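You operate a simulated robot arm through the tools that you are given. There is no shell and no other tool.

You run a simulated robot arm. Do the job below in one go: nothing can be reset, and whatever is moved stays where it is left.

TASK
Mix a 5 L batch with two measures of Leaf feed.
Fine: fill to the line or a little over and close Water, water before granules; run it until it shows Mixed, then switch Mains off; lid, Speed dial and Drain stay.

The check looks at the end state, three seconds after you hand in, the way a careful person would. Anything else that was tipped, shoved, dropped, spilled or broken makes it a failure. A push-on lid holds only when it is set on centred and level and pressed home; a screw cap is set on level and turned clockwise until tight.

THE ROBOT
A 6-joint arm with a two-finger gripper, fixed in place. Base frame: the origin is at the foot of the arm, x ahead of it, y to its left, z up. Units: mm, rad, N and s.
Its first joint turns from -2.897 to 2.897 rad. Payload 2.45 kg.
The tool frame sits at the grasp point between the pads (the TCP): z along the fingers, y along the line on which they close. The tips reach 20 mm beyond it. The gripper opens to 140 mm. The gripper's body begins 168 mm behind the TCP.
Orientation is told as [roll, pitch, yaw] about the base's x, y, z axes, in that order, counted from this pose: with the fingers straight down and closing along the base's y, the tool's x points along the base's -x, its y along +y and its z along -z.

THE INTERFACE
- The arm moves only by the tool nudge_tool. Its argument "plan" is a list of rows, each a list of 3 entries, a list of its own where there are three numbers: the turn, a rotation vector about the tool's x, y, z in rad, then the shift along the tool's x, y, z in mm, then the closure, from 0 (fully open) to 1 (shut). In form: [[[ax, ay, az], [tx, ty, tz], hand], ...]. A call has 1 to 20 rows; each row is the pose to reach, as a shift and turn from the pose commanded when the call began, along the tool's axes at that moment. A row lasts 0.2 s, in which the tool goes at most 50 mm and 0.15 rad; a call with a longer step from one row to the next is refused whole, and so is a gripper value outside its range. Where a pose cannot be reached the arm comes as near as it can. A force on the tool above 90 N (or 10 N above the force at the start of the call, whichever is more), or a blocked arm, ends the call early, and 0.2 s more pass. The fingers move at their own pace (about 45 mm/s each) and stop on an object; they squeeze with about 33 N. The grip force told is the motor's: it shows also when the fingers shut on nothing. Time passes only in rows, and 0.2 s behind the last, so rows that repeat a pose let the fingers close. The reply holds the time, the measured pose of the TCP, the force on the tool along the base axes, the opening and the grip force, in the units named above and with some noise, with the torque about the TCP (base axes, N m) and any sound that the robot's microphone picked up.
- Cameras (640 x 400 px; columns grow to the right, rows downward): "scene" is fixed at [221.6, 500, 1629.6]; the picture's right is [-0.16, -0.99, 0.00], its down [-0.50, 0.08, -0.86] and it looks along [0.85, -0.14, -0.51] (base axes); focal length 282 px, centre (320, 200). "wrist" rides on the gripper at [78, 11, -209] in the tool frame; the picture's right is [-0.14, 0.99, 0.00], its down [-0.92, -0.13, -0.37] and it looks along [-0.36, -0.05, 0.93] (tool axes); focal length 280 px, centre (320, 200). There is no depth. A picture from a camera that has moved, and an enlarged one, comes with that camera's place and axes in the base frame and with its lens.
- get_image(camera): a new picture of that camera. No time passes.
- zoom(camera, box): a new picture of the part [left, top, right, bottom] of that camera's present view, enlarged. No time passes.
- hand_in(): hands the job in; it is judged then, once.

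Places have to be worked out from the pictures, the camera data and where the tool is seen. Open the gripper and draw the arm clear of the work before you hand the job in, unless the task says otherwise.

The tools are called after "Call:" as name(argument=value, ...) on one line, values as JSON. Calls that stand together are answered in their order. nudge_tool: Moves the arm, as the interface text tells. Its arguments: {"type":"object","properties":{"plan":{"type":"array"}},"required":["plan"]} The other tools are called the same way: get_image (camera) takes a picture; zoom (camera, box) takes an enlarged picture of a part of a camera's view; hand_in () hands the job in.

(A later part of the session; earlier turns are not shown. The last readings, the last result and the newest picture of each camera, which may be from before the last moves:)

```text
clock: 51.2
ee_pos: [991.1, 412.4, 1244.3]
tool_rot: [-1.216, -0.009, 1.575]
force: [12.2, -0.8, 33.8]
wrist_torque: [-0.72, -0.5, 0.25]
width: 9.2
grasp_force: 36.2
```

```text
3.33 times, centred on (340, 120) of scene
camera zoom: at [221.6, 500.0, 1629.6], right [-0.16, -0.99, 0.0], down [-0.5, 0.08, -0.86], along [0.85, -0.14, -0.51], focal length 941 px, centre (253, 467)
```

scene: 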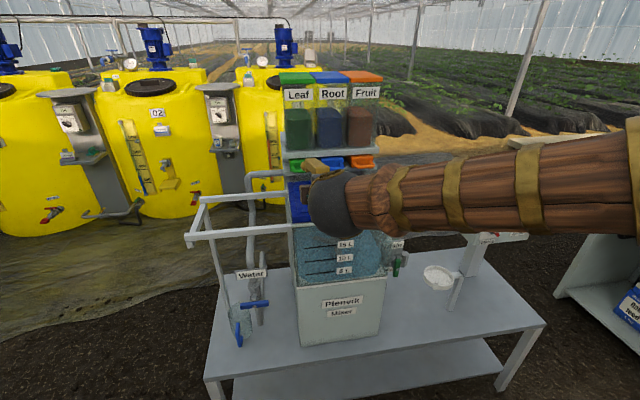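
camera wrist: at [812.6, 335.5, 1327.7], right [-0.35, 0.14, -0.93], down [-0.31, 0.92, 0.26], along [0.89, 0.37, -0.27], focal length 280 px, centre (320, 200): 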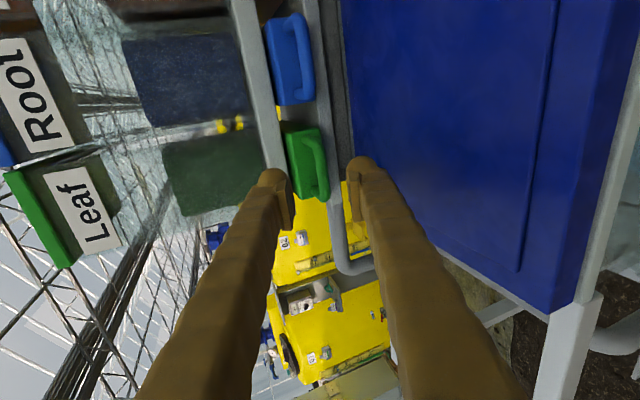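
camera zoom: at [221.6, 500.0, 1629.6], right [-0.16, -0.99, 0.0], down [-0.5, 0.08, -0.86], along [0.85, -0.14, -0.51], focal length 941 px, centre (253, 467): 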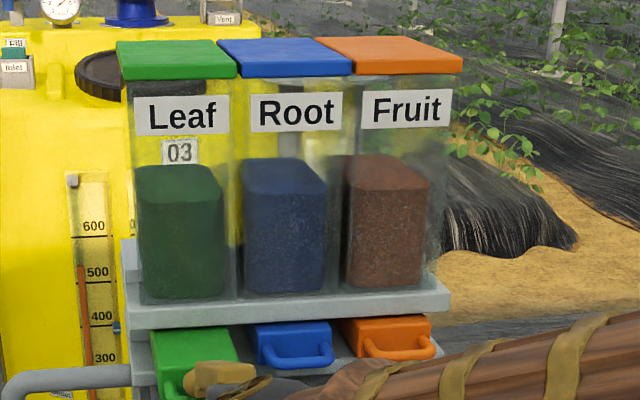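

The Leaf hopper level dropped a little, so a measure has been drawn. I pull a bit further, easing up 1.5 mm, to find the stop.

Call:
nudge_tool(plan=[[[0, 0, 0], [0, 0.4, -5.2], 1.0], [[0, 0, 0], [0, 2.1, -9.9], 1.0], [[0, 0, 0], [0, 3.9, -14.6], 1.0]])

Call:
zoom(camera="wrist", box=[200, 40, 420, 220])

Call:
zoom(camera="scene", box=[260, 60, 420, 180])

```text
clock: 52.0
ee_pos: [976.7, 413.4, 1241.6]
tool_rot: [-1.214, -0.007, 1.575]
force: [-0.9, -0.6, -0.1]
wrist_torque: [0.01, -0.01, 0.0]
width: 0.1
grasp_force: 28.7
```

```text
2.22 times, centred on (310, 130) of wrist
camera zoom: at [776.2, 333.5, 1304.7], right [-0.35, 0.14, -0.93], down [-0.3, 0.92, 0.26], along [0.89, 0.37, -0.28], focal length 623 px, centre (342, 356)
```

zoom: 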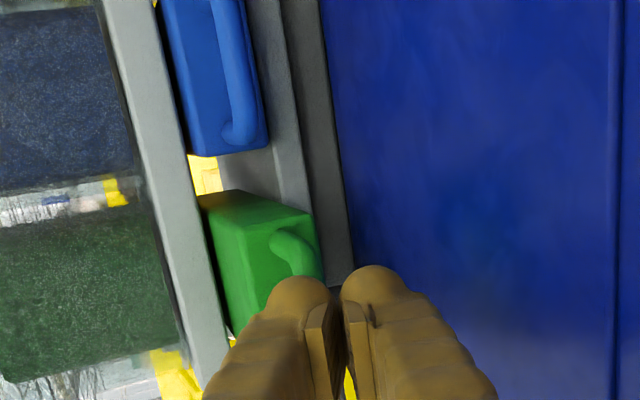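

```text
3.33 times, centred on (340, 120) of scene
camera zoom: at [221.6, 500.0, 1629.6], right [-0.16, -0.99, 0.0], down [-0.5, 0.08, -0.86], along [0.85, -0.14, -0.51], focal length 941 px, centre (253, 467)
```

zoom: 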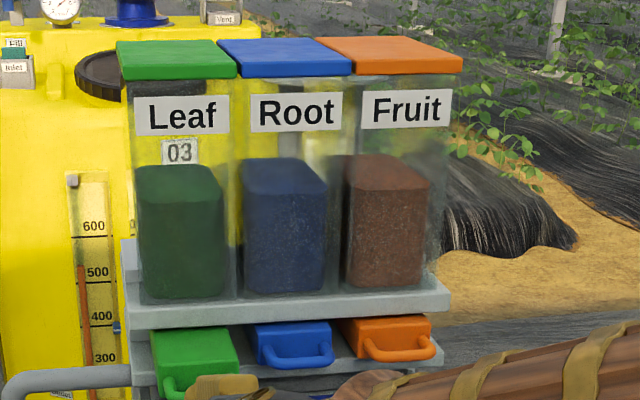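

The drawer reached its stop (about 60–65 mm out) and the bar slipped out of the pads; force is zero. I reopen to 30 mm and look at where the bar now is.

Call:
nudge_tool(plan=[[[0, 0, 0], [0, 0, 0], 0.786], [[0, 0, 0], [0, 0, 0], 0.786]])

Call:
zoom(camera="wrist", box=[240, 90, 400, 220])

Call:
zoom(camera="scene", box=[270, 140, 366, 200])

```text
clock: 52.6
ee_pos: [976.0, 412.4, 1242.8]
tool_rot: [-1.212, -0.006, 1.576]
force: [0.1, 0.8, -0.7]
wrist_torque: [-0.02, 0.0, 0.01]
width: 30.0
grasp_force: 0.0
```

```text
3.08 times, centred on (320, 155) of wrist
camera zoom: at [776.2, 333.6, 1305.3], right [-0.35, 0.14, -0.93], down [-0.3, 0.92, 0.26], along [0.89, 0.37, -0.28], focal length 863 px, centre (320, 338)
```

zoom: 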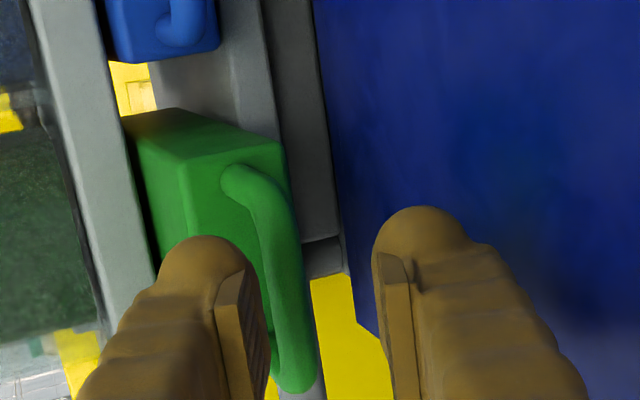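

```text
6.67 times, centred on (318, 170) of scene
camera zoom: at [221.6, 500.0, 1629.6], right [-0.16, -0.99, 0.0], down [-0.5, 0.08, -0.86], along [0.85, -0.14, -0.51], focal length 1882 px, centre (333, 400)
```

zoom: 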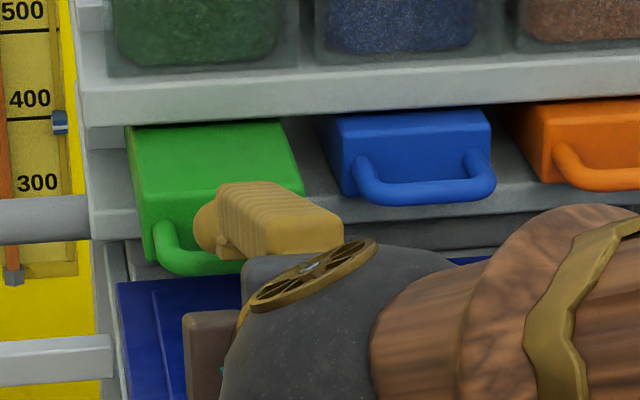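

The bar is now near x≈998, z≈1246, about 11 mm above the tool axis. I raise to centre it, then advance 20 mm so it sits deeper in the pads.

Call:
nudge_tool(plan=[[[0, 0, 0], [0, -6, 0], 0.786], [[0, 0, 0], [0, -11, 0], 0.786], [[0, 0, 0], [0, -11, 8], 0.786], [[0, 0, 0], [0, -11, 14], 0.786], [[0, 0, 0], [0, -11, 20], 0.786]])

Call:
zoom(camera="wrist", box=[240, 90, 400, 220])

```text
clock: 53.8
ee_pos: [998.6, 413.8, 1247.1]
tool_rot: [-1.214, -0.007, 1.576]
force: [0.1, -0.5, 0.5]
wrist_torque: [-0.02, 0.01, 0.01]
width: 30.2
grasp_force: 0.0
```

```text
3.08 times, centred on (320, 155) of wrist
camera zoom: at [798.8, 333.3, 1309.1], right [-0.35, 0.14, -0.93], down [-0.31, 0.92, 0.25], along [0.89, 0.37, -0.27], focal length 863 px, centre (320, 338)
```

zoom: 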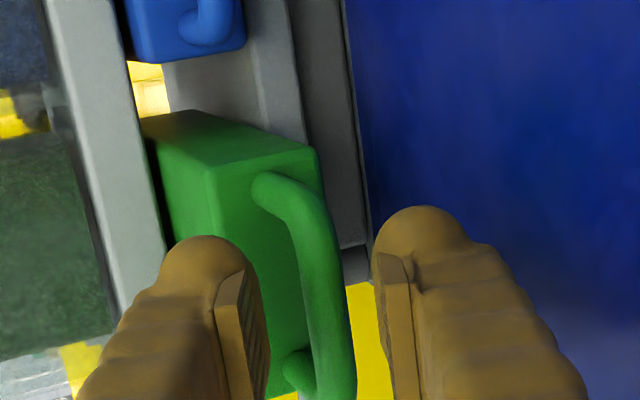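

Centred with no contact. I advance 4 mm more and close.

Call:
nudge_tool(plan=[[[0, 0, 0], [0, 0, 5], 0.786], [[0, 0, 0], [0, 0, 5], 0.95], [[0, 0, 0], [0, 0, 5], 1.0], [[0, 0, 0], [0, 0, 5], 1.0]])

Call:
zoom(camera="wrist", box=[240, 90, 400, 220])

```text
clock: 54.8
ee_pos: [1004.0, 413.7, 1243.4]
tool_rot: [-1.213, -0.006, 1.577]
force: [-0.3, -1.1, -13.9]
wrist_torque: [-0.74, 0.16, 0.34]
width: 10.6
grasp_force: 37.0
```

```text
3.08 times, centred on (320, 155) of wrist
camera zoom: at [803.8, 333.5, 1306.2], right [-0.35, 0.14, -0.93], down [-0.3, 0.92, 0.25], along [0.89, 0.37, -0.28], focal length 863 px, centre (320, 338)
```

zoom: 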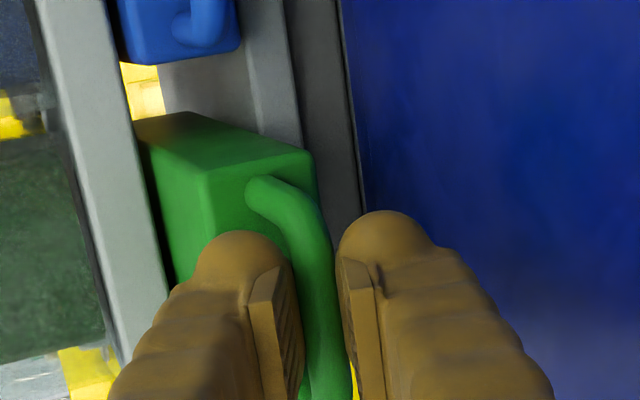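

Gripped again (10.6 mm). I push the drawer fully back in, about 64 mm along +x.

Call:
nudge_tool(plan=[[[0, 0, 0], [0, -2.6, 9.4], 1.0], [[0, 0, 0], [0, -6.1, 18.7], 1.0], [[0, 0, 0], [0, -9.6, 28], 1.0], [[0, 0, 0], [0, -13.1, 37.4], 1.0], [[0, 0, 0], [0, -16.6, 46.8], 1.0], [[0, 0, 0], [0, -19.4, 54.3], 1.0], [[0, 0, 0], [0, -21.5, 59.9], 1.0]])

Call:
zoom(camera="wrist", box=[200, 40, 420, 220])

Call:
zoom(camera="scene", box=[260, 60, 420, 180])

Call:
zoom(camera="scene", box=[284, 215, 412, 295])

```text
clock: 56.4
ee_pos: [1067.6, 413.1, 1242.7]
tool_rot: [-1.213, -0.006, 1.576]
force: [-45.0, -9.4, -18.2]
wrist_torque: [-0.84, 0.45, 0.37]
width: 10.7
grasp_force: 38.2
```

```text
2.22 times, centred on (310, 130) of wrist
camera zoom: at [866.5, 333.9, 1305.9], right [-0.35, 0.14, -0.93], down [-0.31, 0.92, 0.25], along [0.89, 0.37, -0.28], focal length 623 px, centre (342, 356)
```

zoom: 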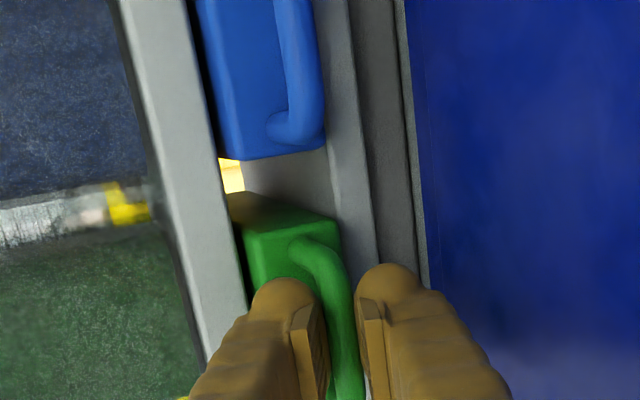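

```text
3.33 times, centred on (340, 120) of scene
camera zoom: at [221.6, 500.0, 1629.6], right [-0.16, -0.99, 0.0], down [-0.5, 0.08, -0.86], along [0.85, -0.14, -0.51], focal length 941 px, centre (253, 467)
```

zoom: 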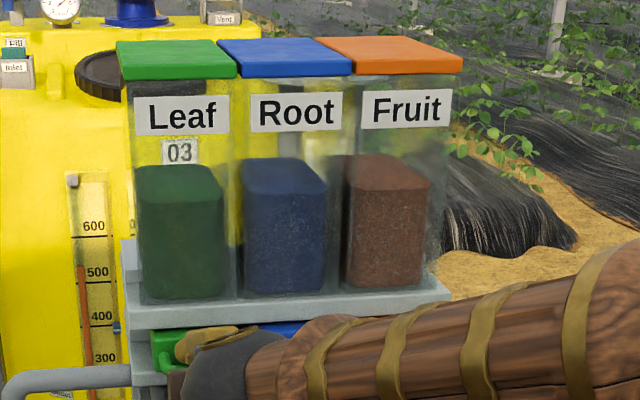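

```text
5.00 times, centred on (348, 255) of scene
camera zoom: at [221.6, 500.0, 1629.6], right [-0.16, -0.99, 0.0], down [-0.5, 0.08, -0.86], along [0.85, -0.14, -0.51], focal length 1411 px, centre (180, -75)
```

zoom: 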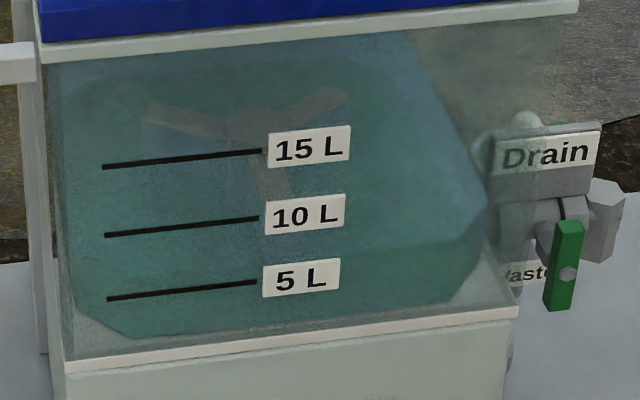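

The drawer is home again (x 1067.6 with a firm stop), one measure left the hopper and the tank water shows green granules. I pull the second measure, to just about the stop (≈63 mm).

Call:
nudge_tool(plan=[[[0, 0, 0], [0, 3.5, -9.4], 1.0], [[0, 0, 0], [0, 7, -18.7], 1.0], [[0, 0, 0], [0, 10.6, -28], 1.0], [[0, 0, 0], [0, 14, -37.4], 1.0], [[0, 0, 0], [0, 17.6, -46.8], 1.0], [[0, 0, 0], [0, 20.4, -54.3], 1.0], [[0, 0, 0], [0, 22.5, -59.9], 1.0]])

Call:
zoom(camera="scene", box=[260, 60, 420, 180])

Call:
zoom(camera="wrist", box=[200, 40, 420, 220])

Call:
zoom(camera="scene", box=[284, 215, 412, 295])

```text
clock: 58.0
ee_pos: [1004.1, 414.9, 1242.7]
tool_rot: [-1.213, -0.007, 1.575]
force: [0.7, 5.2, -24.7]
wrist_torque: [-0.71, 0.22, 0.42]
width: 10.8
grasp_force: 38.0
```

```text
3.33 times, centred on (340, 120) of scene
camera zoom: at [221.6, 500.0, 1629.6], right [-0.16, -0.99, 0.0], down [-0.5, 0.08, -0.86], along [0.85, -0.14, -0.51], focal length 941 px, centre (253, 467)
```

zoom: 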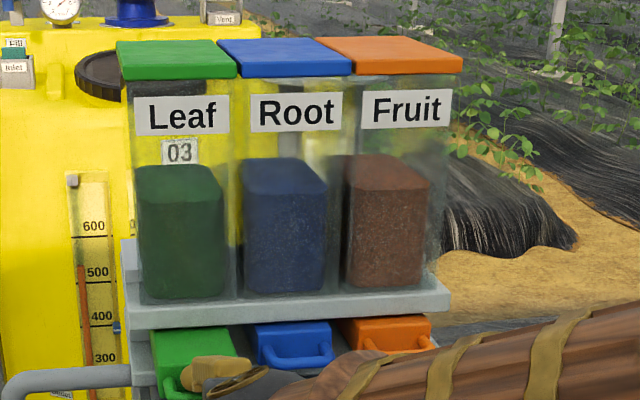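

```text
2.22 times, centred on (310, 130) of wrist
camera zoom: at [803.3, 333.9, 1305.7], right [-0.35, 0.14, -0.93], down [-0.31, 0.92, 0.25], along [0.89, 0.37, -0.28], focal length 623 px, centre (342, 356)
```

zoom: 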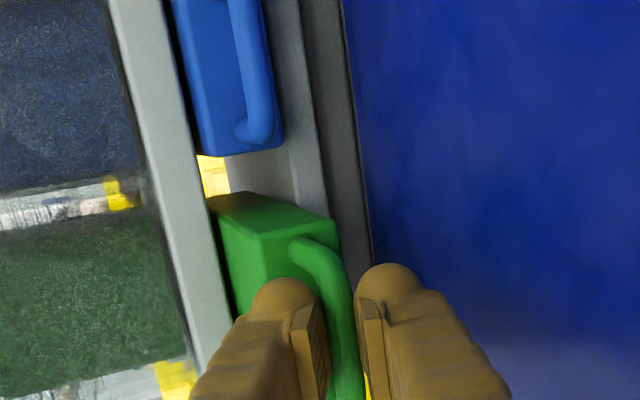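

```text
5.00 times, centred on (348, 255) of scene
camera zoom: at [221.6, 500.0, 1629.6], right [-0.16, -0.99, 0.0], down [-0.5, 0.08, -0.86], along [0.85, -0.14, -0.51], focal length 1411 px, centre (180, -75)
```

zoom: 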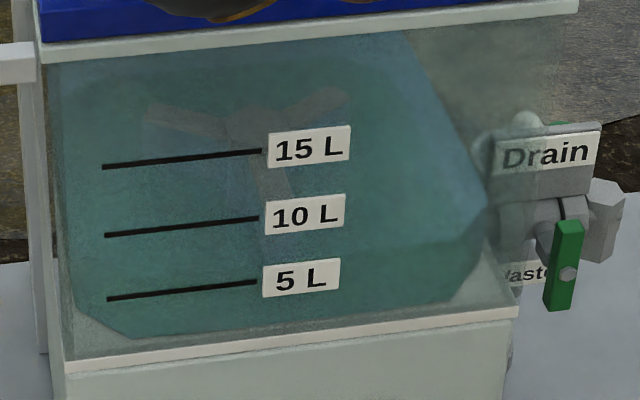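

I zoom in on the Leaf hopper to see whether the second measure has been drawn.

Call:
zoom(camera="scene", box=[280, 85, 340, 155])

```text
5.71 times, centred on (310, 120) of scene
camera zoom: at [221.6, 500.0, 1629.6], right [-0.16, -0.99, 0.0], down [-0.5, 0.08, -0.86], along [0.85, -0.14, -0.51], focal length 1613 px, centre (377, 657)
```

zoom: 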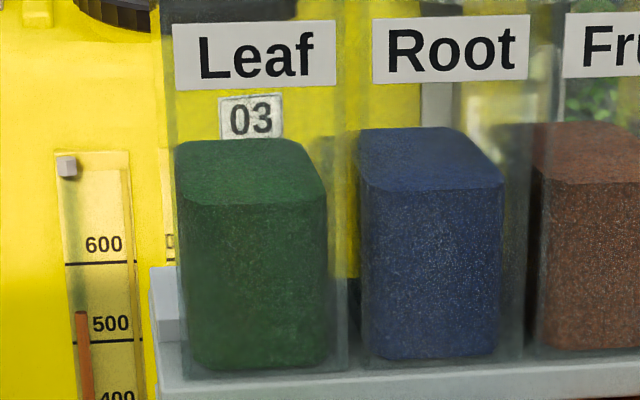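

The hopper level looks the same as after the first measure, so the slide must come out further. I pull on in 3 mm steps to the real stop.

Call:
nudge_tool(plan=[[[0, 0, 0], [0, 2, -2.8], 1.0], [[0, 0, 0], [0, 3.1, -5.6], 1.0], [[0, 0, 0], [0, 4.2, -8.4], 1.0]])

Call:
zoom(camera="scene", box=[280, 85, 340, 155])

Call:
zoom(camera="wrist", box=[200, 40, 420, 220])

```text
clock: 58.8
ee_pos: [993.6, 413.3, 1244.2]
tool_rot: [-1.215, -0.005, 1.574]
force: [11.4, 6.2, -10.3]
wrist_torque: [-0.75, 0.03, 0.37]
width: 10.7
grasp_force: 37.3
```

```text
5.71 times, centred on (310, 120) of scene
camera zoom: at [221.6, 500.0, 1629.6], right [-0.16, -0.99, 0.0], down [-0.5, 0.08, -0.86], along [0.85, -0.14, -0.51], focal length 1613 px, centre (377, 657)
```

zoom: 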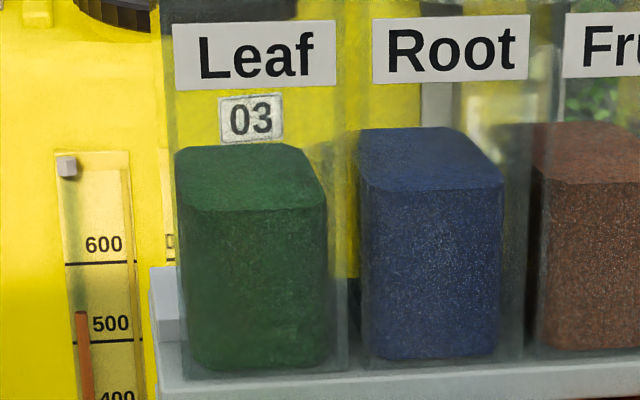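

```text
2.22 times, centred on (310, 130) of wrist
camera zoom: at [794.0, 333.6, 1305.8], right [-0.35, 0.14, -0.93], down [-0.3, 0.92, 0.25], along [0.89, 0.37, -0.27], focal length 623 px, centre (342, 356)
```

zoom: 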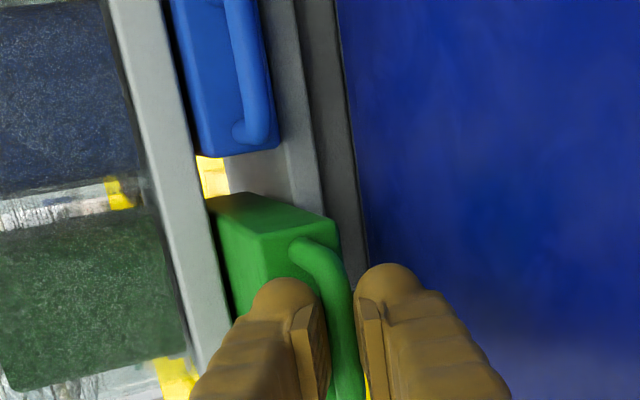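

The hopper dropped again and the stop was felt: second measure drawn at ~74 mm. I push the drawer fully home, 74 mm.

Call:
nudge_tool(plan=[[[0, 0, 0], [0, -3.5, 9.4], 1.0], [[0, 0, 0], [0, -7, 18.7], 1.0], [[0, 0, 0], [0, -10.6, 28], 1.0], [[0, 0, 0], [0, -14, 37.4], 1.0], [[0, 0, 0], [0, -17.6, 46.8], 1.0], [[0, 0, 0], [0, -21.1, 56.2], 1.0], [[0, 0, 0], [0, -24, 63.7], 1.0], [[0, 0, 0], [0, -26, 69.3], 1.0]])

Call:
zoom(camera="wrist", box=[200, 40, 420, 220])

Call:
zoom(camera="scene", box=[280, 85, 340, 155])

Call:
zoom(camera="scene", box=[284, 215, 412, 295])

```text
clock: 60.6
ee_pos: [1068.6, 414.1, 1243.0]
tool_rot: [-1.215, -0.007, 1.577]
force: [-34.6, -6.9, 0.9]
wrist_torque: [-0.82, 0.09, 0.28]
width: 11.2
grasp_force: 38.2
```

```text
2.22 times, centred on (310, 130) of wrist
camera zoom: at [866.8, 334.1, 1305.4], right [-0.35, 0.14, -0.93], down [-0.31, 0.92, 0.25], along [0.89, 0.37, -0.28], focal length 623 px, centre (342, 356)
```

zoom: 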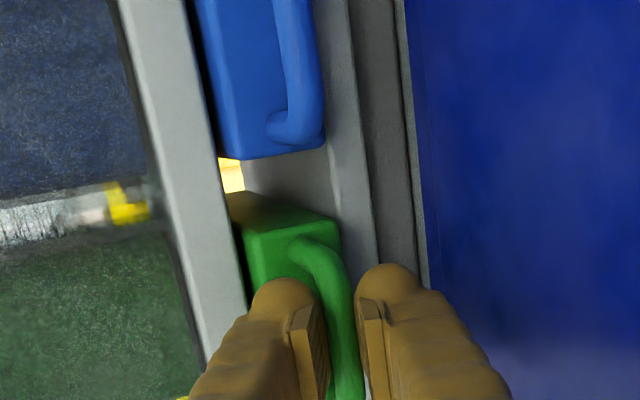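

```text
5.71 times, centred on (310, 120) of scene
camera zoom: at [221.6, 500.0, 1629.6], right [-0.16, -0.99, 0.0], down [-0.5, 0.08, -0.86], along [0.85, -0.14, -0.51], focal length 1613 px, centre (377, 657)
```

zoom: 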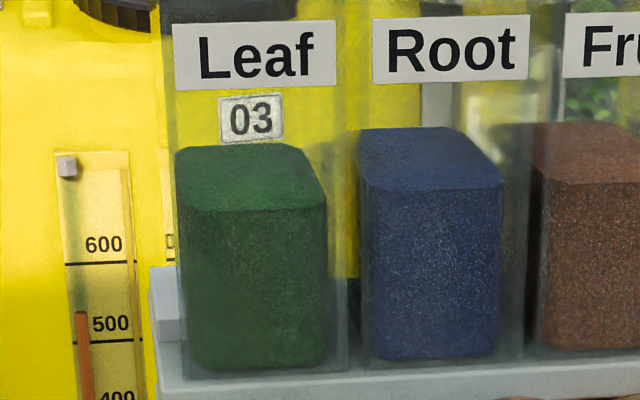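

```text
5.00 times, centred on (348, 255) of scene
camera zoom: at [221.6, 500.0, 1629.6], right [-0.16, -0.99, 0.0], down [-0.5, 0.08, -0.86], along [0.85, -0.14, -0.51], focal length 1411 px, centre (180, -75)
```

zoom: 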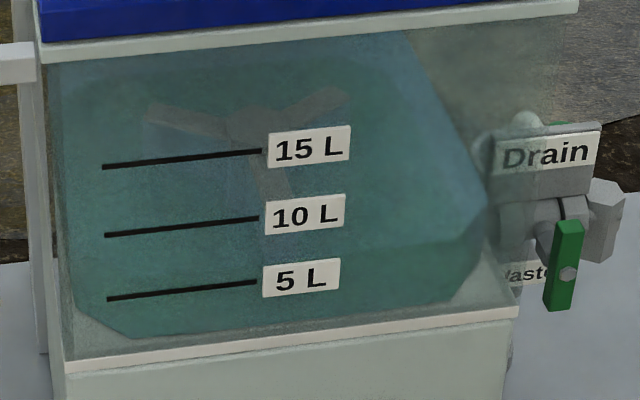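

Both measures are in, and the Leaf drawer is home. I open the fingers and retreat straight back along the tool axis.

Call:
nudge_tool(plan=[[[0, 0, 0], [0, 0, 0], 0.8], [[0, 0, 0], [0, 0, 0], 0.786], [[0, 0, 0], [0, 0, -15], 0.786], [[0, 0, 0], [0, 0, -35], 0.786], [[0, 0, 0], [0, 0, -65], 0.786], [[0, 0, 0], [0, 0, -105], 0.786], [[0, 0, 0], [0, 0, -150], 0.786], [[0, 0, 0], [0, 0, -195], 0.786]])

Call:
get_image(camera="wrist")

Call:
get_image(camera="scene")

```text
clock: 62.4
ee_pos: [885.0, 411.6, 1310.3]
tool_rot: [-1.214, -0.006, 1.574]
force: [0.6, -0.3, -1.0]
wrist_torque: [-0.01, -0.09, -0.02]
width: 30.0
grasp_force: 0.1
```

```text
taken
camera wrist: at [684.9, 332.4, 1373.6], right [-0.35, 0.14, -0.93], down [-0.3, 0.92, 0.25], along [0.89, 0.37, -0.28], focal length 280 px, centre (320, 200)
```

wrist: 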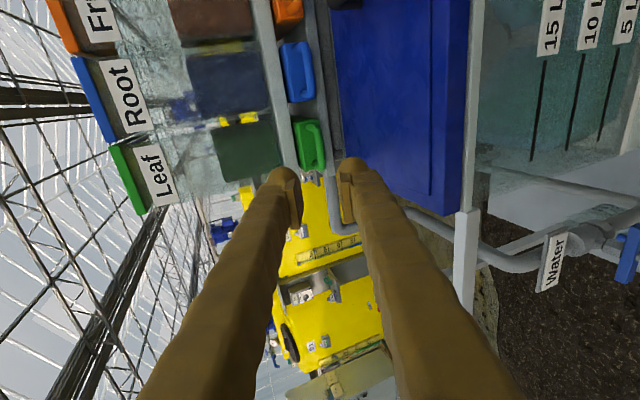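

```text
taken
```

scene: 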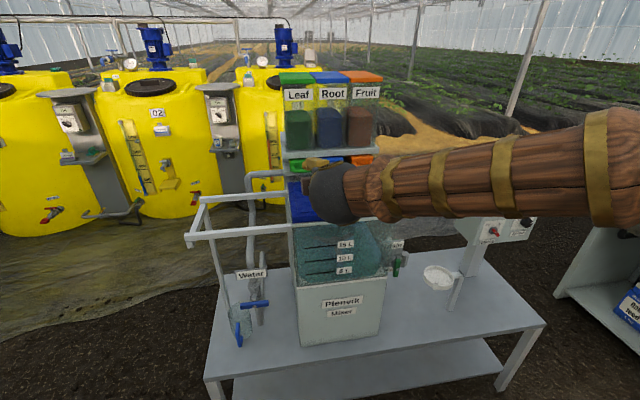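

The drawer is in and the arm is clear. Now I swing toward the control box on the right, staying at z≈1320 and x≈860, in two stages.

Call:
nudge_tool(plan=[[[0, 0, 0], [20, -3, -15], 0.786], [[0, 0, 0], [65, -6, -30], 0.786], [[0, 0, 0], [112, -10, -45], 0.786], [[0, 0, 0], [159, -10, -45], 0.786], [[0, 0, 0], [206, -10, -45], 0.786], [[0, 0, 0], [253, -10, -45], 0.786], [[0, 0, 0], [300, -10, -45], 0.786], [[0, 0, 0], [347, -10, -45], 0.786]])

```text
clock: 64.2
ee_pos: [846.5, 65.5, 1333.4]
tool_rot: [-1.214, -0.008, 1.575]
force: [-0.2, 0.2, 0.3]
wrist_torque: [0.0, -0.01, 0.01]
width: 30.0
grasp_force: 0.0
```

Clean move. I continue sideways toward the box.

Call:
nudge_tool(plan=[[[0, 0, 0], [47, 0, -5], 0.786], [[0, 0, 0], [94, 0, -10], 0.786], [[0, 0, 0], [141, 0, -15], 0.786], [[0, 0, 0], [188, 0, -20], 0.786], [[0, 0, 0], [235, 0, -25], 0.786], [[0, 0, 0], [282, 0, -30], 0.786], [[0, 0, 0], [329, 0, -35], 0.786]])

Call:
get_image(camera="wrist")

Call:
get_image(camera="scene")

```text
clock: 65.8
ee_pos: [816.9, -265.4, 1342.9]
tool_rot: [-1.214, -0.007, 1.575]
force: [0.6, 0.0, -0.4]
wrist_torque: [0.01, -0.02, 0.01]
width: 30.1
grasp_force: 0.2
out of reach, approached as far as the arm can: row 2, 3, 4
```

```text
taken
camera wrist: at [616.7, -345.1, 1406.0], right [-0.35, 0.14, -0.93], down [-0.31, 0.92, 0.25], along [0.89, 0.37, -0.27], focal length 280 px, centre (320, 200)
```

wrist: 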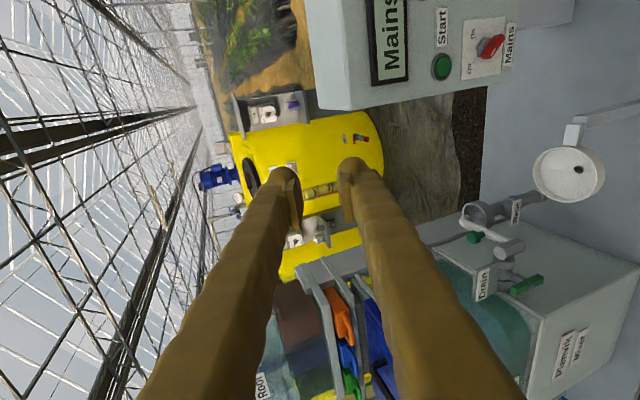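

```text
taken
```

scene: 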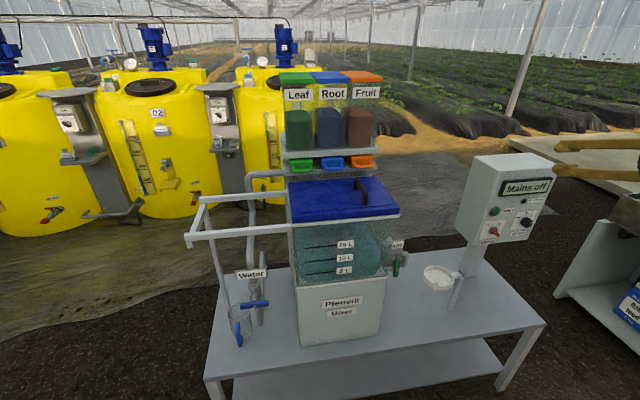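

The swing worked. The wrist now sees the control box; I triangulate Start at about (1043, -346, 1015). I zoom in for more detail on the panel.

Call:
zoom(camera="wrist", box=[300, 0, 540, 150])

Call:
zoom(camera="scene", box=[450, 150, 560, 250])

Call:
zoom(camera="scene", box=[280, 215, 408, 300])

Call:
zoom(camera="scene", box=[260, 60, 420, 180])

```text
2.67 times, centred on (420, 75) of wrist
camera zoom: at [616.7, -345.1, 1406.0], right [-0.35, 0.14, -0.93], down [-0.31, 0.92, 0.25], along [0.89, 0.37, -0.27], focal length 748 px, centre (53, 533)
```

zoom: 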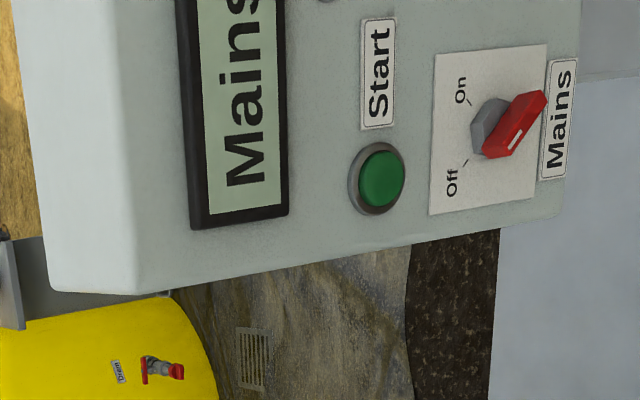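

```text
4.00 times, centred on (505, 200) of scene
camera zoom: at [221.6, 500.0, 1629.6], right [-0.16, -0.99, 0.0], down [-0.5, 0.08, -0.86], along [0.85, -0.14, -0.51], focal length 1129 px, centre (-420, 200)
```

zoom: 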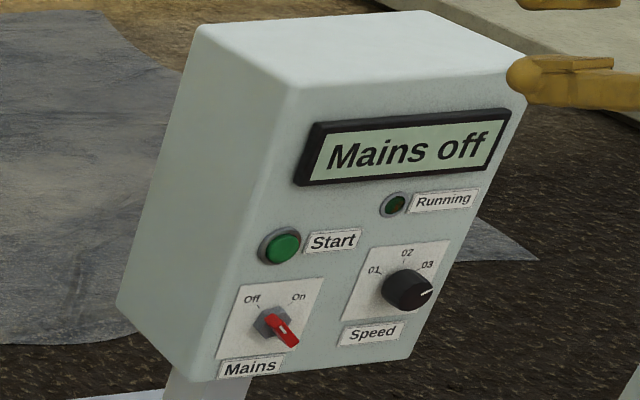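

```text
4.71 times, centred on (344, 258) of scene
camera zoom: at [221.6, 500.0, 1629.6], right [-0.16, -0.99, 0.0], down [-0.5, 0.08, -0.86], along [0.85, -0.14, -0.51], focal length 1328 px, centre (207, -71)
```

zoom: 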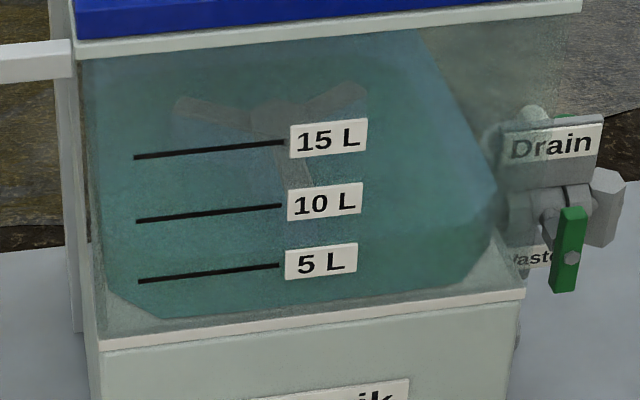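

```text
3.33 times, centred on (340, 120) of scene
camera zoom: at [221.6, 500.0, 1629.6], right [-0.16, -0.99, 0.0], down [-0.5, 0.08, -0.86], along [0.85, -0.14, -0.51], focal length 941 px, centre (253, 467)
```

zoom: 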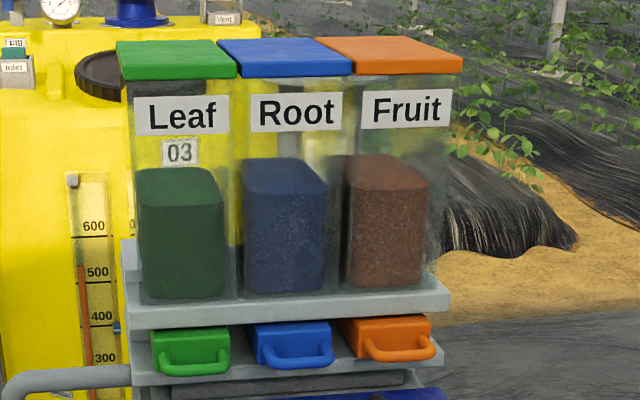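

The panel faces -x at about x≈1040: Start near (1043, -346, 1015), Mains knob near (1040, -362, 926), Speed near (1047, -518, 938). I level the tool and move in front of the panel, well short of it, for a frontal look.

Call:
nudge_tool(plan=[[[0.04, 0, 0], [17.6, 34.3, 16.7], 0.786], [[0.08, 0, 0], [35.2, 68.6, 33.4], 0.786], [[0.12, 0, 0], [52.9, 102.9, 50.2], 0.786], [[0.16, 0, 0], [70.5, 137.2, 66.9], 0.786], [[0.2, 0, 0], [88.1, 171.4, 83.6], 0.786], [[0.24, 0, 0], [105.7, 205.7, 100.3], 0.786], [[0.28, 0, 0], [123.4, 240, 117], 0.786], [[0.32, 0, 0], [141, 274.3, 133.8], 0.786], [[0.357, 0, 0], [158.6, 308.6, 150.5], 0.786]])

Call:
get_image(camera="wrist")

Call:
get_image(camera="scene")

```text
clock: 67.8
ee_pos: [850.8, -418.6, 1001.9]
tool_rot: [-1.572, -0.005, 1.576]
force: [-0.3, -0.4, 0.0]
wrist_torque: [0.01, 0.02, 0.03]
width: 30.2
grasp_force: 0.1
```

```text
taken
camera wrist: at [641.1, -498.8, 990.8], right [0.0, 0.14, -0.99], down [-0.37, 0.92, 0.13], along [0.93, 0.37, 0.05], focal length 280 px, centre (320, 200)
```

wrist: 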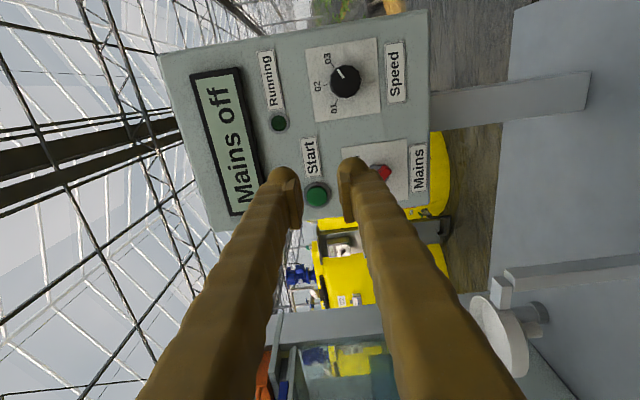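

```text
taken
```

scene: 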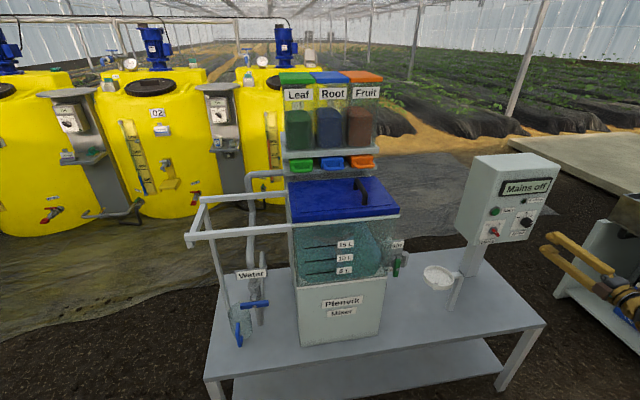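

A good frontal view. I zoom in on the panel to measure positions.

Call:
zoom(camera="wrist", box=[150, 10, 450, 230])

Call:
zoom(camera="wrist", box=[280, 110, 440, 220])

```text
1.82 times, centred on (300, 120) of wrist
camera zoom: at [641.1, -498.8, 990.8], right [0.0, 0.14, -0.99], down [-0.37, 0.92, 0.13], along [0.93, 0.37, 0.05], focal length 510 px, centre (356, 346)
```

zoom: 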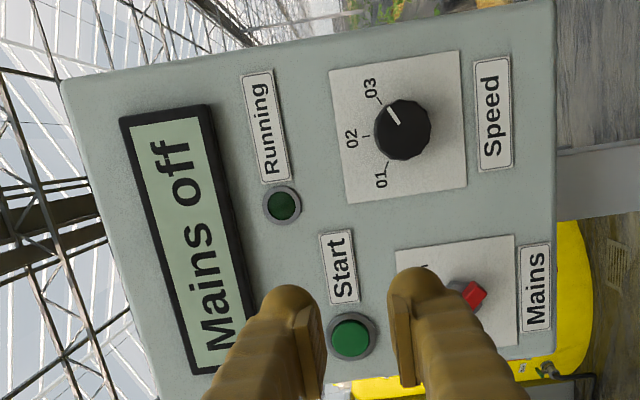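

```text
3.64 times, centred on (360, 165) of wrist
camera zoom: at [641.1, -498.8, 990.8], right [0.0, 0.14, -0.99], down [-0.37, 0.92, 0.13], along [0.93, 0.37, 0.05], focal length 1020 px, centre (174, 327)
```

zoom: 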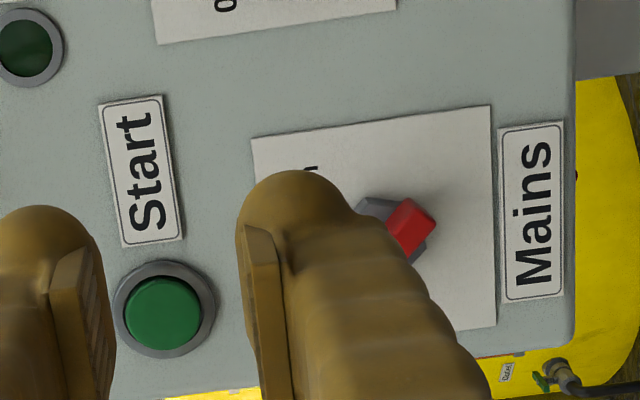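

I refine: Start (1043, -345.5, 1017), Mains knob centre ≈ (1040, -368, 925) with its lever pointing to Off. I roll the tool 45° so the fingers will straddle the lever, moving to a standoff on the knob axis at x≈900.

Call:
nudge_tool(plan=[[[0, 0, 0.131], [-8.3, 13, 8], 0.64], [[0, 0, 0.262], [-16.7, 26, 16], 0.64], [[0, 0, 0.393], [-25, 39, 24], 0.64], [[0, 0, 0.524], [-33.3, 52, 33], 0.64], [[0, 0, 0.655], [-41.7, 65, 41], 0.64], [[0, 0, 0.785], [-50, 78, 50], 0.64], [[0, 0, 0.785], [-50, 78, 50], 0.64]])

Call:
get_image(camera="wrist")

Call:
zoom(camera="scene", box=[450, 150, 610, 250])

```text
clock: 69.4
ee_pos: [901.8, -369.6, 923.6]
tool_rot: [-1.571, -0.793, 1.574]
force: [-0.4, 0.5, -0.1]
wrist_torque: [0.02, 0.0, 0.01]
width: 50.5
grasp_force: 0.0
```

```text
taken
camera wrist: at [691.3, -417.9, 860.4], right [0.0, 0.8, -0.6], down [-0.37, 0.55, 0.75], along [0.93, 0.22, 0.3], focal length 280 px, centre (320, 200)
```

wrist: 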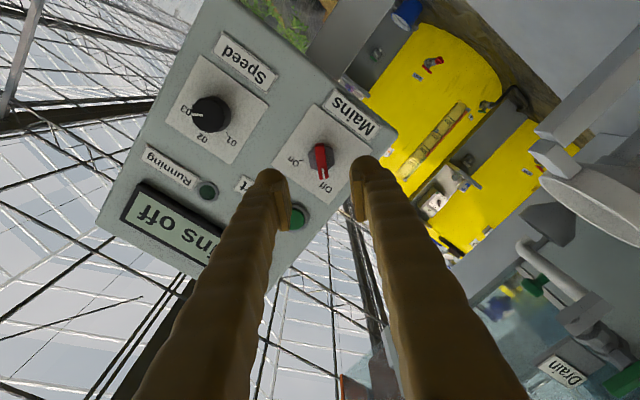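

```text
4.00 times, centred on (530, 200) of scene
camera zoom: at [221.6, 500.0, 1629.6], right [-0.16, -0.99, 0.0], down [-0.5, 0.08, -0.86], along [0.85, -0.14, -0.51], focal length 1129 px, centre (-520, 200)
```

zoom: 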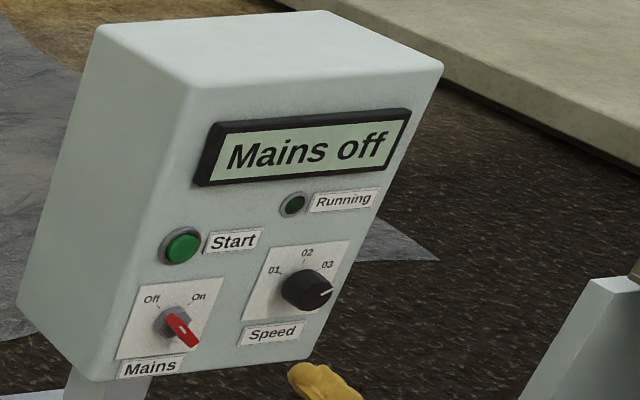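

Call:
zoom(camera="wrist", box=[240, 80, 400, 230])

```text
2.67 times, centred on (320, 155) of wrist
camera zoom: at [691.3, -417.9, 860.4], right [0.0, 0.8, -0.6], down [-0.37, 0.55, 0.75], along [0.93, 0.22, 0.3], focal length 748 px, centre (320, 320)
```

zoom: 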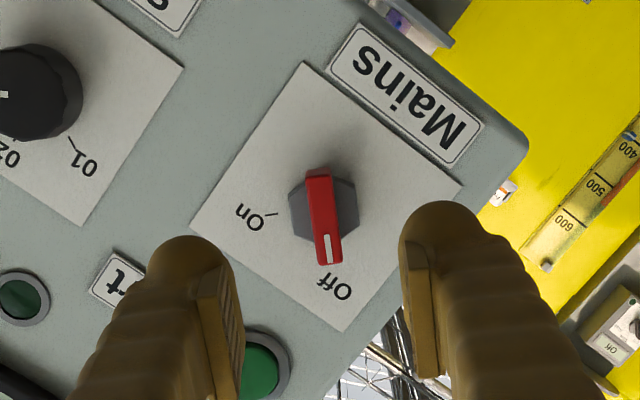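

The lever is exactly vertical in this rolled view, so the fingers will straddle it. Lever front is at x≈1025, plate at x≈1044. I approach to TCP x≈1000 and check.

Call:
nudge_tool(plan=[[[0, 0, 0], [-2.5, 0.4, 25], 0.68], [[0, 0, 0], [-2.5, 0.4, 50], 0.72], [[0, 0, 0], [-2.5, 0.4, 75], 0.74], [[0, 0, 0], [-2.5, 0.4, 92], 0.74], [[0, 0, 0], [-2.5, 0.4, 98], 0.74]])

Call:
zoom(camera="wrist", box=[240, 80, 400, 230])

Call:
zoom(camera="scene", box=[450, 190, 540, 250])

```text
clock: 70.6
ee_pos: [998.3, -368.2, 924.1]
tool_rot: [-1.572, -0.792, 1.575]
force: [0.5, 0.1, -0.1]
wrist_torque: [0.0, 0.02, -0.02]
width: 36.7
grasp_force: 0.1
```

```text
2.67 times, centred on (320, 155) of wrist
camera zoom: at [789.2, -415.9, 861.7], right [0.0, 0.8, -0.6], down [-0.37, 0.55, 0.75], along [0.93, 0.22, 0.3], focal length 748 px, centre (320, 320)
```

zoom: 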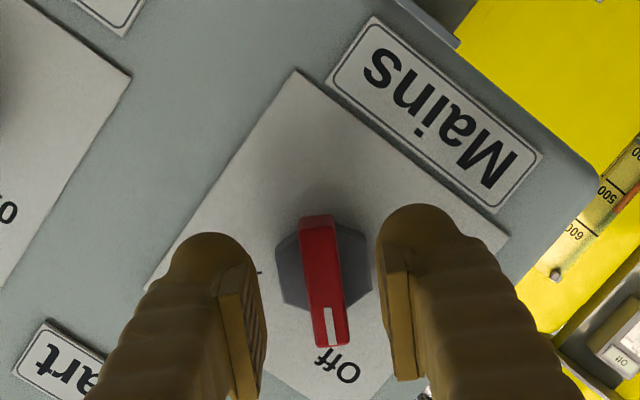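

```text
6.67 times, centred on (495, 220) of scene
camera zoom: at [221.6, 500.0, 1629.6], right [-0.16, -0.99, 0.0], down [-0.5, 0.08, -0.86], along [0.85, -0.14, -0.51], focal length 1882 px, centre (-847, 67)
```

zoom: 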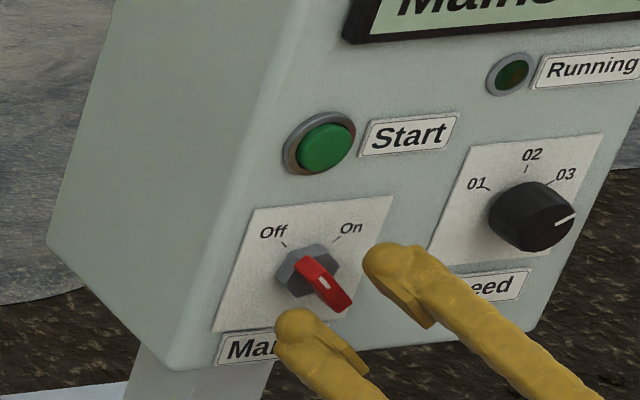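

The lever sits centred between the fingers. I advance 13 mm more and close on it.

Call:
nudge_tool(plan=[[[0, 0, 0], [0, 0, 7], 0.74], [[0, 0, 0], [0, 0, 13], 0.74], [[0, 0, 0], [0, 0, 13], 0.95], [[0, 0, 0], [0, 0, 13], 1.0], [[0, 0, 0], [0, 0, 13], 1.0]])

Call:
zoom(camera="wrist", box=[240, 80, 400, 230])

Call:
zoom(camera="scene", box=[450, 190, 540, 250])

```text
clock: 71.8
ee_pos: [1012.2, -367.6, 923.3]
tool_rot: [-1.569, -0.791, 1.575]
force: [3.7, 7.3, -6.5]
wrist_torque: [-0.03, 0.07, 0.1]
width: 11.4
grasp_force: 34.2
```

```text
2.67 times, centred on (320, 155) of wrist
camera zoom: at [802.3, -415.1, 861.1], right [-0.01, 0.8, -0.6], down [-0.37, 0.55, 0.75], along [0.93, 0.23, 0.29], focal length 748 px, centre (320, 320)
```

zoom: 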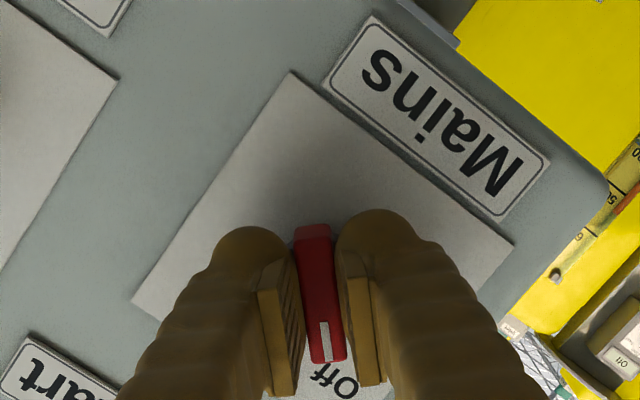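

```text
6.67 times, centred on (495, 220) of scene
camera zoom: at [221.6, 500.0, 1629.6], right [-0.16, -0.99, 0.0], down [-0.5, 0.08, -0.86], along [0.85, -0.14, -0.51], focal length 1882 px, centre (-847, 67)
```

zoom: 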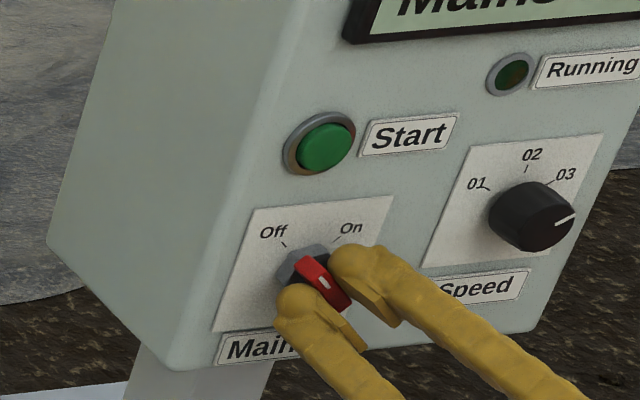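

Gripped on the lever (11.4 mm). On is 90° clockwise (positive about the tool axis). I twist in small steps and watch reach and torque.

Call:
nudge_tool(plan=[[[0, 0, 0.13], [0, 0, 0], 1.0], [[0, 0, 0.26], [0, 0, 0], 1.0], [[0, 0, 0.39], [0, 0, 0], 1.0]])

Call:
zoom(camera="scene", box=[450, 150, 610, 250])

```text
clock: 72.6
ee_pos: [1012.4, -365.2, 924.6]
tool_rot: [-1.566, -1.183, 1.573]
force: [8.1, 17.1, -16.0]
wrist_torque: [-0.04, -0.06, 0.24]
width: 11.1
grasp_force: 38.2
```

```text
4.00 times, centred on (530, 200) of scene
camera zoom: at [221.6, 500.0, 1629.6], right [-0.16, -0.99, 0.0], down [-0.5, 0.08, -0.86], along [0.85, -0.14, -0.51], focal length 1129 px, centre (-520, 200)
```

zoom: 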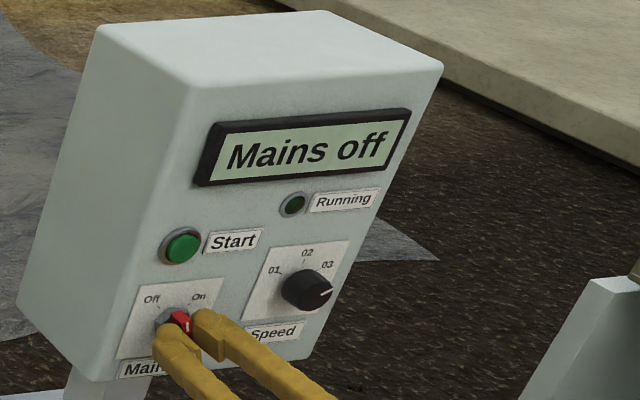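

It turns easily. I continue the twist.

Call:
nudge_tool(plan=[[[0, 0, 0.13], [0, 0, 0], 1.0], [[0, 0, 0.26], [0, 0, 0], 1.0], [[0, 0, 0.39], [0, 0, 0], 1.0]])

Call:
zoom(camera="scene", box=[450, 150, 610, 250])

```text
clock: 73.4
ee_pos: [1010.7, -365.0, 924.6]
tool_rot: [1.078, -1.567, -1.069]
force: [0.9, 36.2, -20.6]
wrist_torque: [-0.06, 0.19, 0.32]
width: 11.1
grasp_force: 38.1
```

```text
4.00 times, centred on (530, 200) of scene
camera zoom: at [221.6, 500.0, 1629.6], right [-0.16, -0.99, 0.0], down [-0.5, 0.08, -0.86], along [0.85, -0.14, -0.51], focal length 1129 px, centre (-520, 200)
```

zoom: 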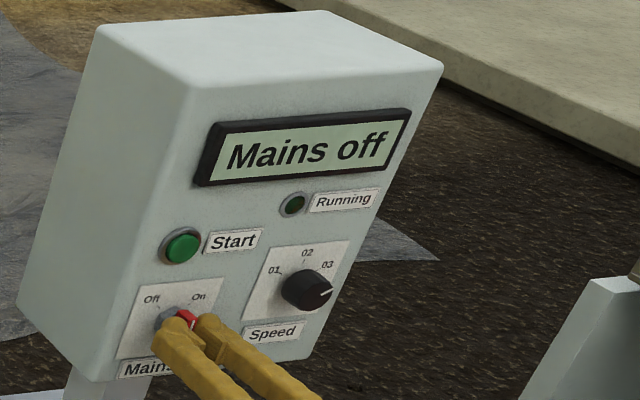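

Halfway (lever horizontal in between), still holding. I continue, relieving the side load slightly.

Call:
nudge_tool(plan=[[[0, 0, 0.13], [1, 1.5, 0], 1.0], [[0, 0, 0.26], [1, 1.5, 0], 1.0]])

Call:
zoom(camera="scene", box=[450, 150, 610, 250])

```text
clock: 74.0
ee_pos: [1011.0, -365.4, 923.4]
tool_rot: [1.571, -1.311, -1.565]
force: [7.0, 29.8, -13.9]
wrist_torque: [-0.07, 0.1, 0.29]
width: 11.0
grasp_force: 38.2
```

```text
4.00 times, centred on (530, 200) of scene
camera zoom: at [221.6, 500.0, 1629.6], right [-0.16, -0.99, 0.0], down [-0.5, 0.08, -0.86], along [0.85, -0.14, -0.51], focal length 1129 px, centre (-520, 200)
```

zoom: 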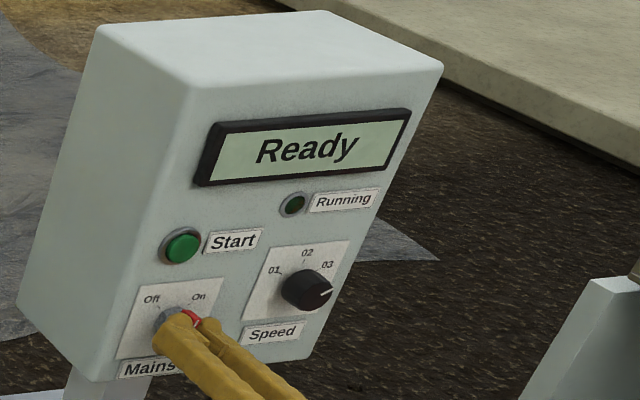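

The display now shows "Ready". I continue to the full On position.

Call:
nudge_tool(plan=[[[0, 0, 0.13], [0.5, 1, 0], 1.0], [[0, 0, 0.26], [0.5, 1, 0], 1.0]])

Call:
zoom(camera="scene", box=[450, 150, 610, 250])

```text
clock: 74.6
ee_pos: [1011.8, -363.7, 923.3]
tool_rot: [1.571, -1.049, -1.568]
force: [8.2, 19.9, -8.8]
wrist_torque: [0.01, -0.03, 0.09]
width: 11.3
grasp_force: 38.2
```

```text
4.00 times, centred on (530, 200) of scene
camera zoom: at [221.6, 500.0, 1629.6], right [-0.16, -0.99, 0.0], down [-0.5, 0.08, -0.86], along [0.85, -0.14, -0.51], focal length 1129 px, centre (-520, 200)
```

zoom: 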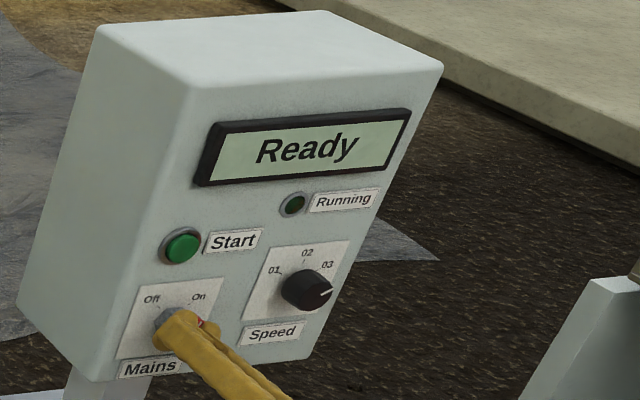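

Call:
nudge_tool(plan=[[[0, 0, 0.13], [0.3, 0.5, 0], 1.0], [[0, 0, 0.24], [0.3, 0.5, 0], 1.0]])

Call:
zoom(camera="scene", box=[450, 150, 610, 250])

Call:
zoom(camera="wrist", box=[200, 60, 440, 230])

```text
clock: 75.2
ee_pos: [1012.8, -364.5, 924.3]
tool_rot: [1.572, -0.809, -1.566]
force: [14.2, 7.3, -3.7]
wrist_torque: [0.03, -0.12, -0.1]
width: 11.1
grasp_force: 38.0
```

```text
4.00 times, centred on (530, 200) of scene
camera zoom: at [221.6, 500.0, 1629.6], right [-0.16, -0.99, 0.0], down [-0.5, 0.08, -0.86], along [0.85, -0.14, -0.51], focal length 1129 px, centre (-520, 200)
```

zoom: 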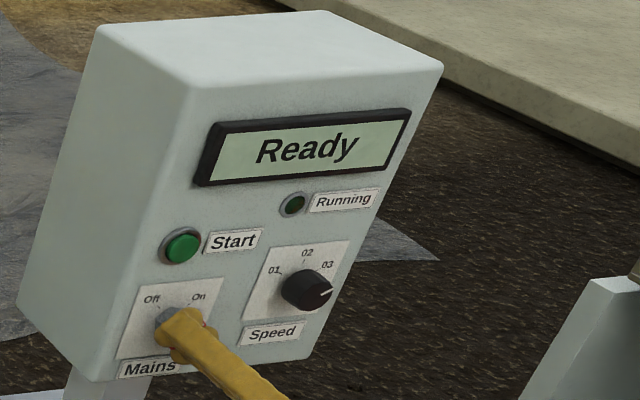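

```text
2.35 times, centred on (320, 145) of wrist
camera zoom: at [801.7, -303.6, 875.1], right [0.0, 0.62, 0.78], down [-0.37, -0.73, 0.58], along [0.93, -0.28, 0.23], focal length 660 px, centre (320, 329)
```

zoom: 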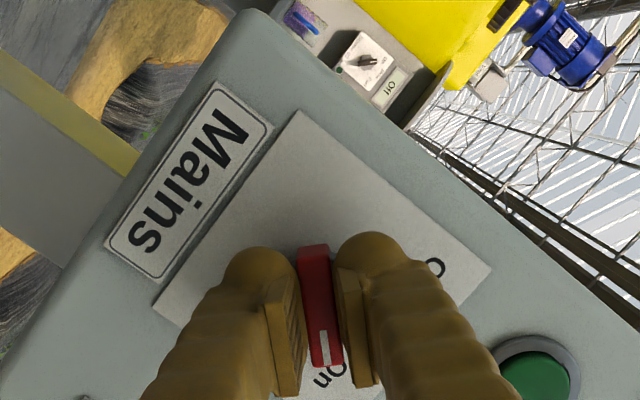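

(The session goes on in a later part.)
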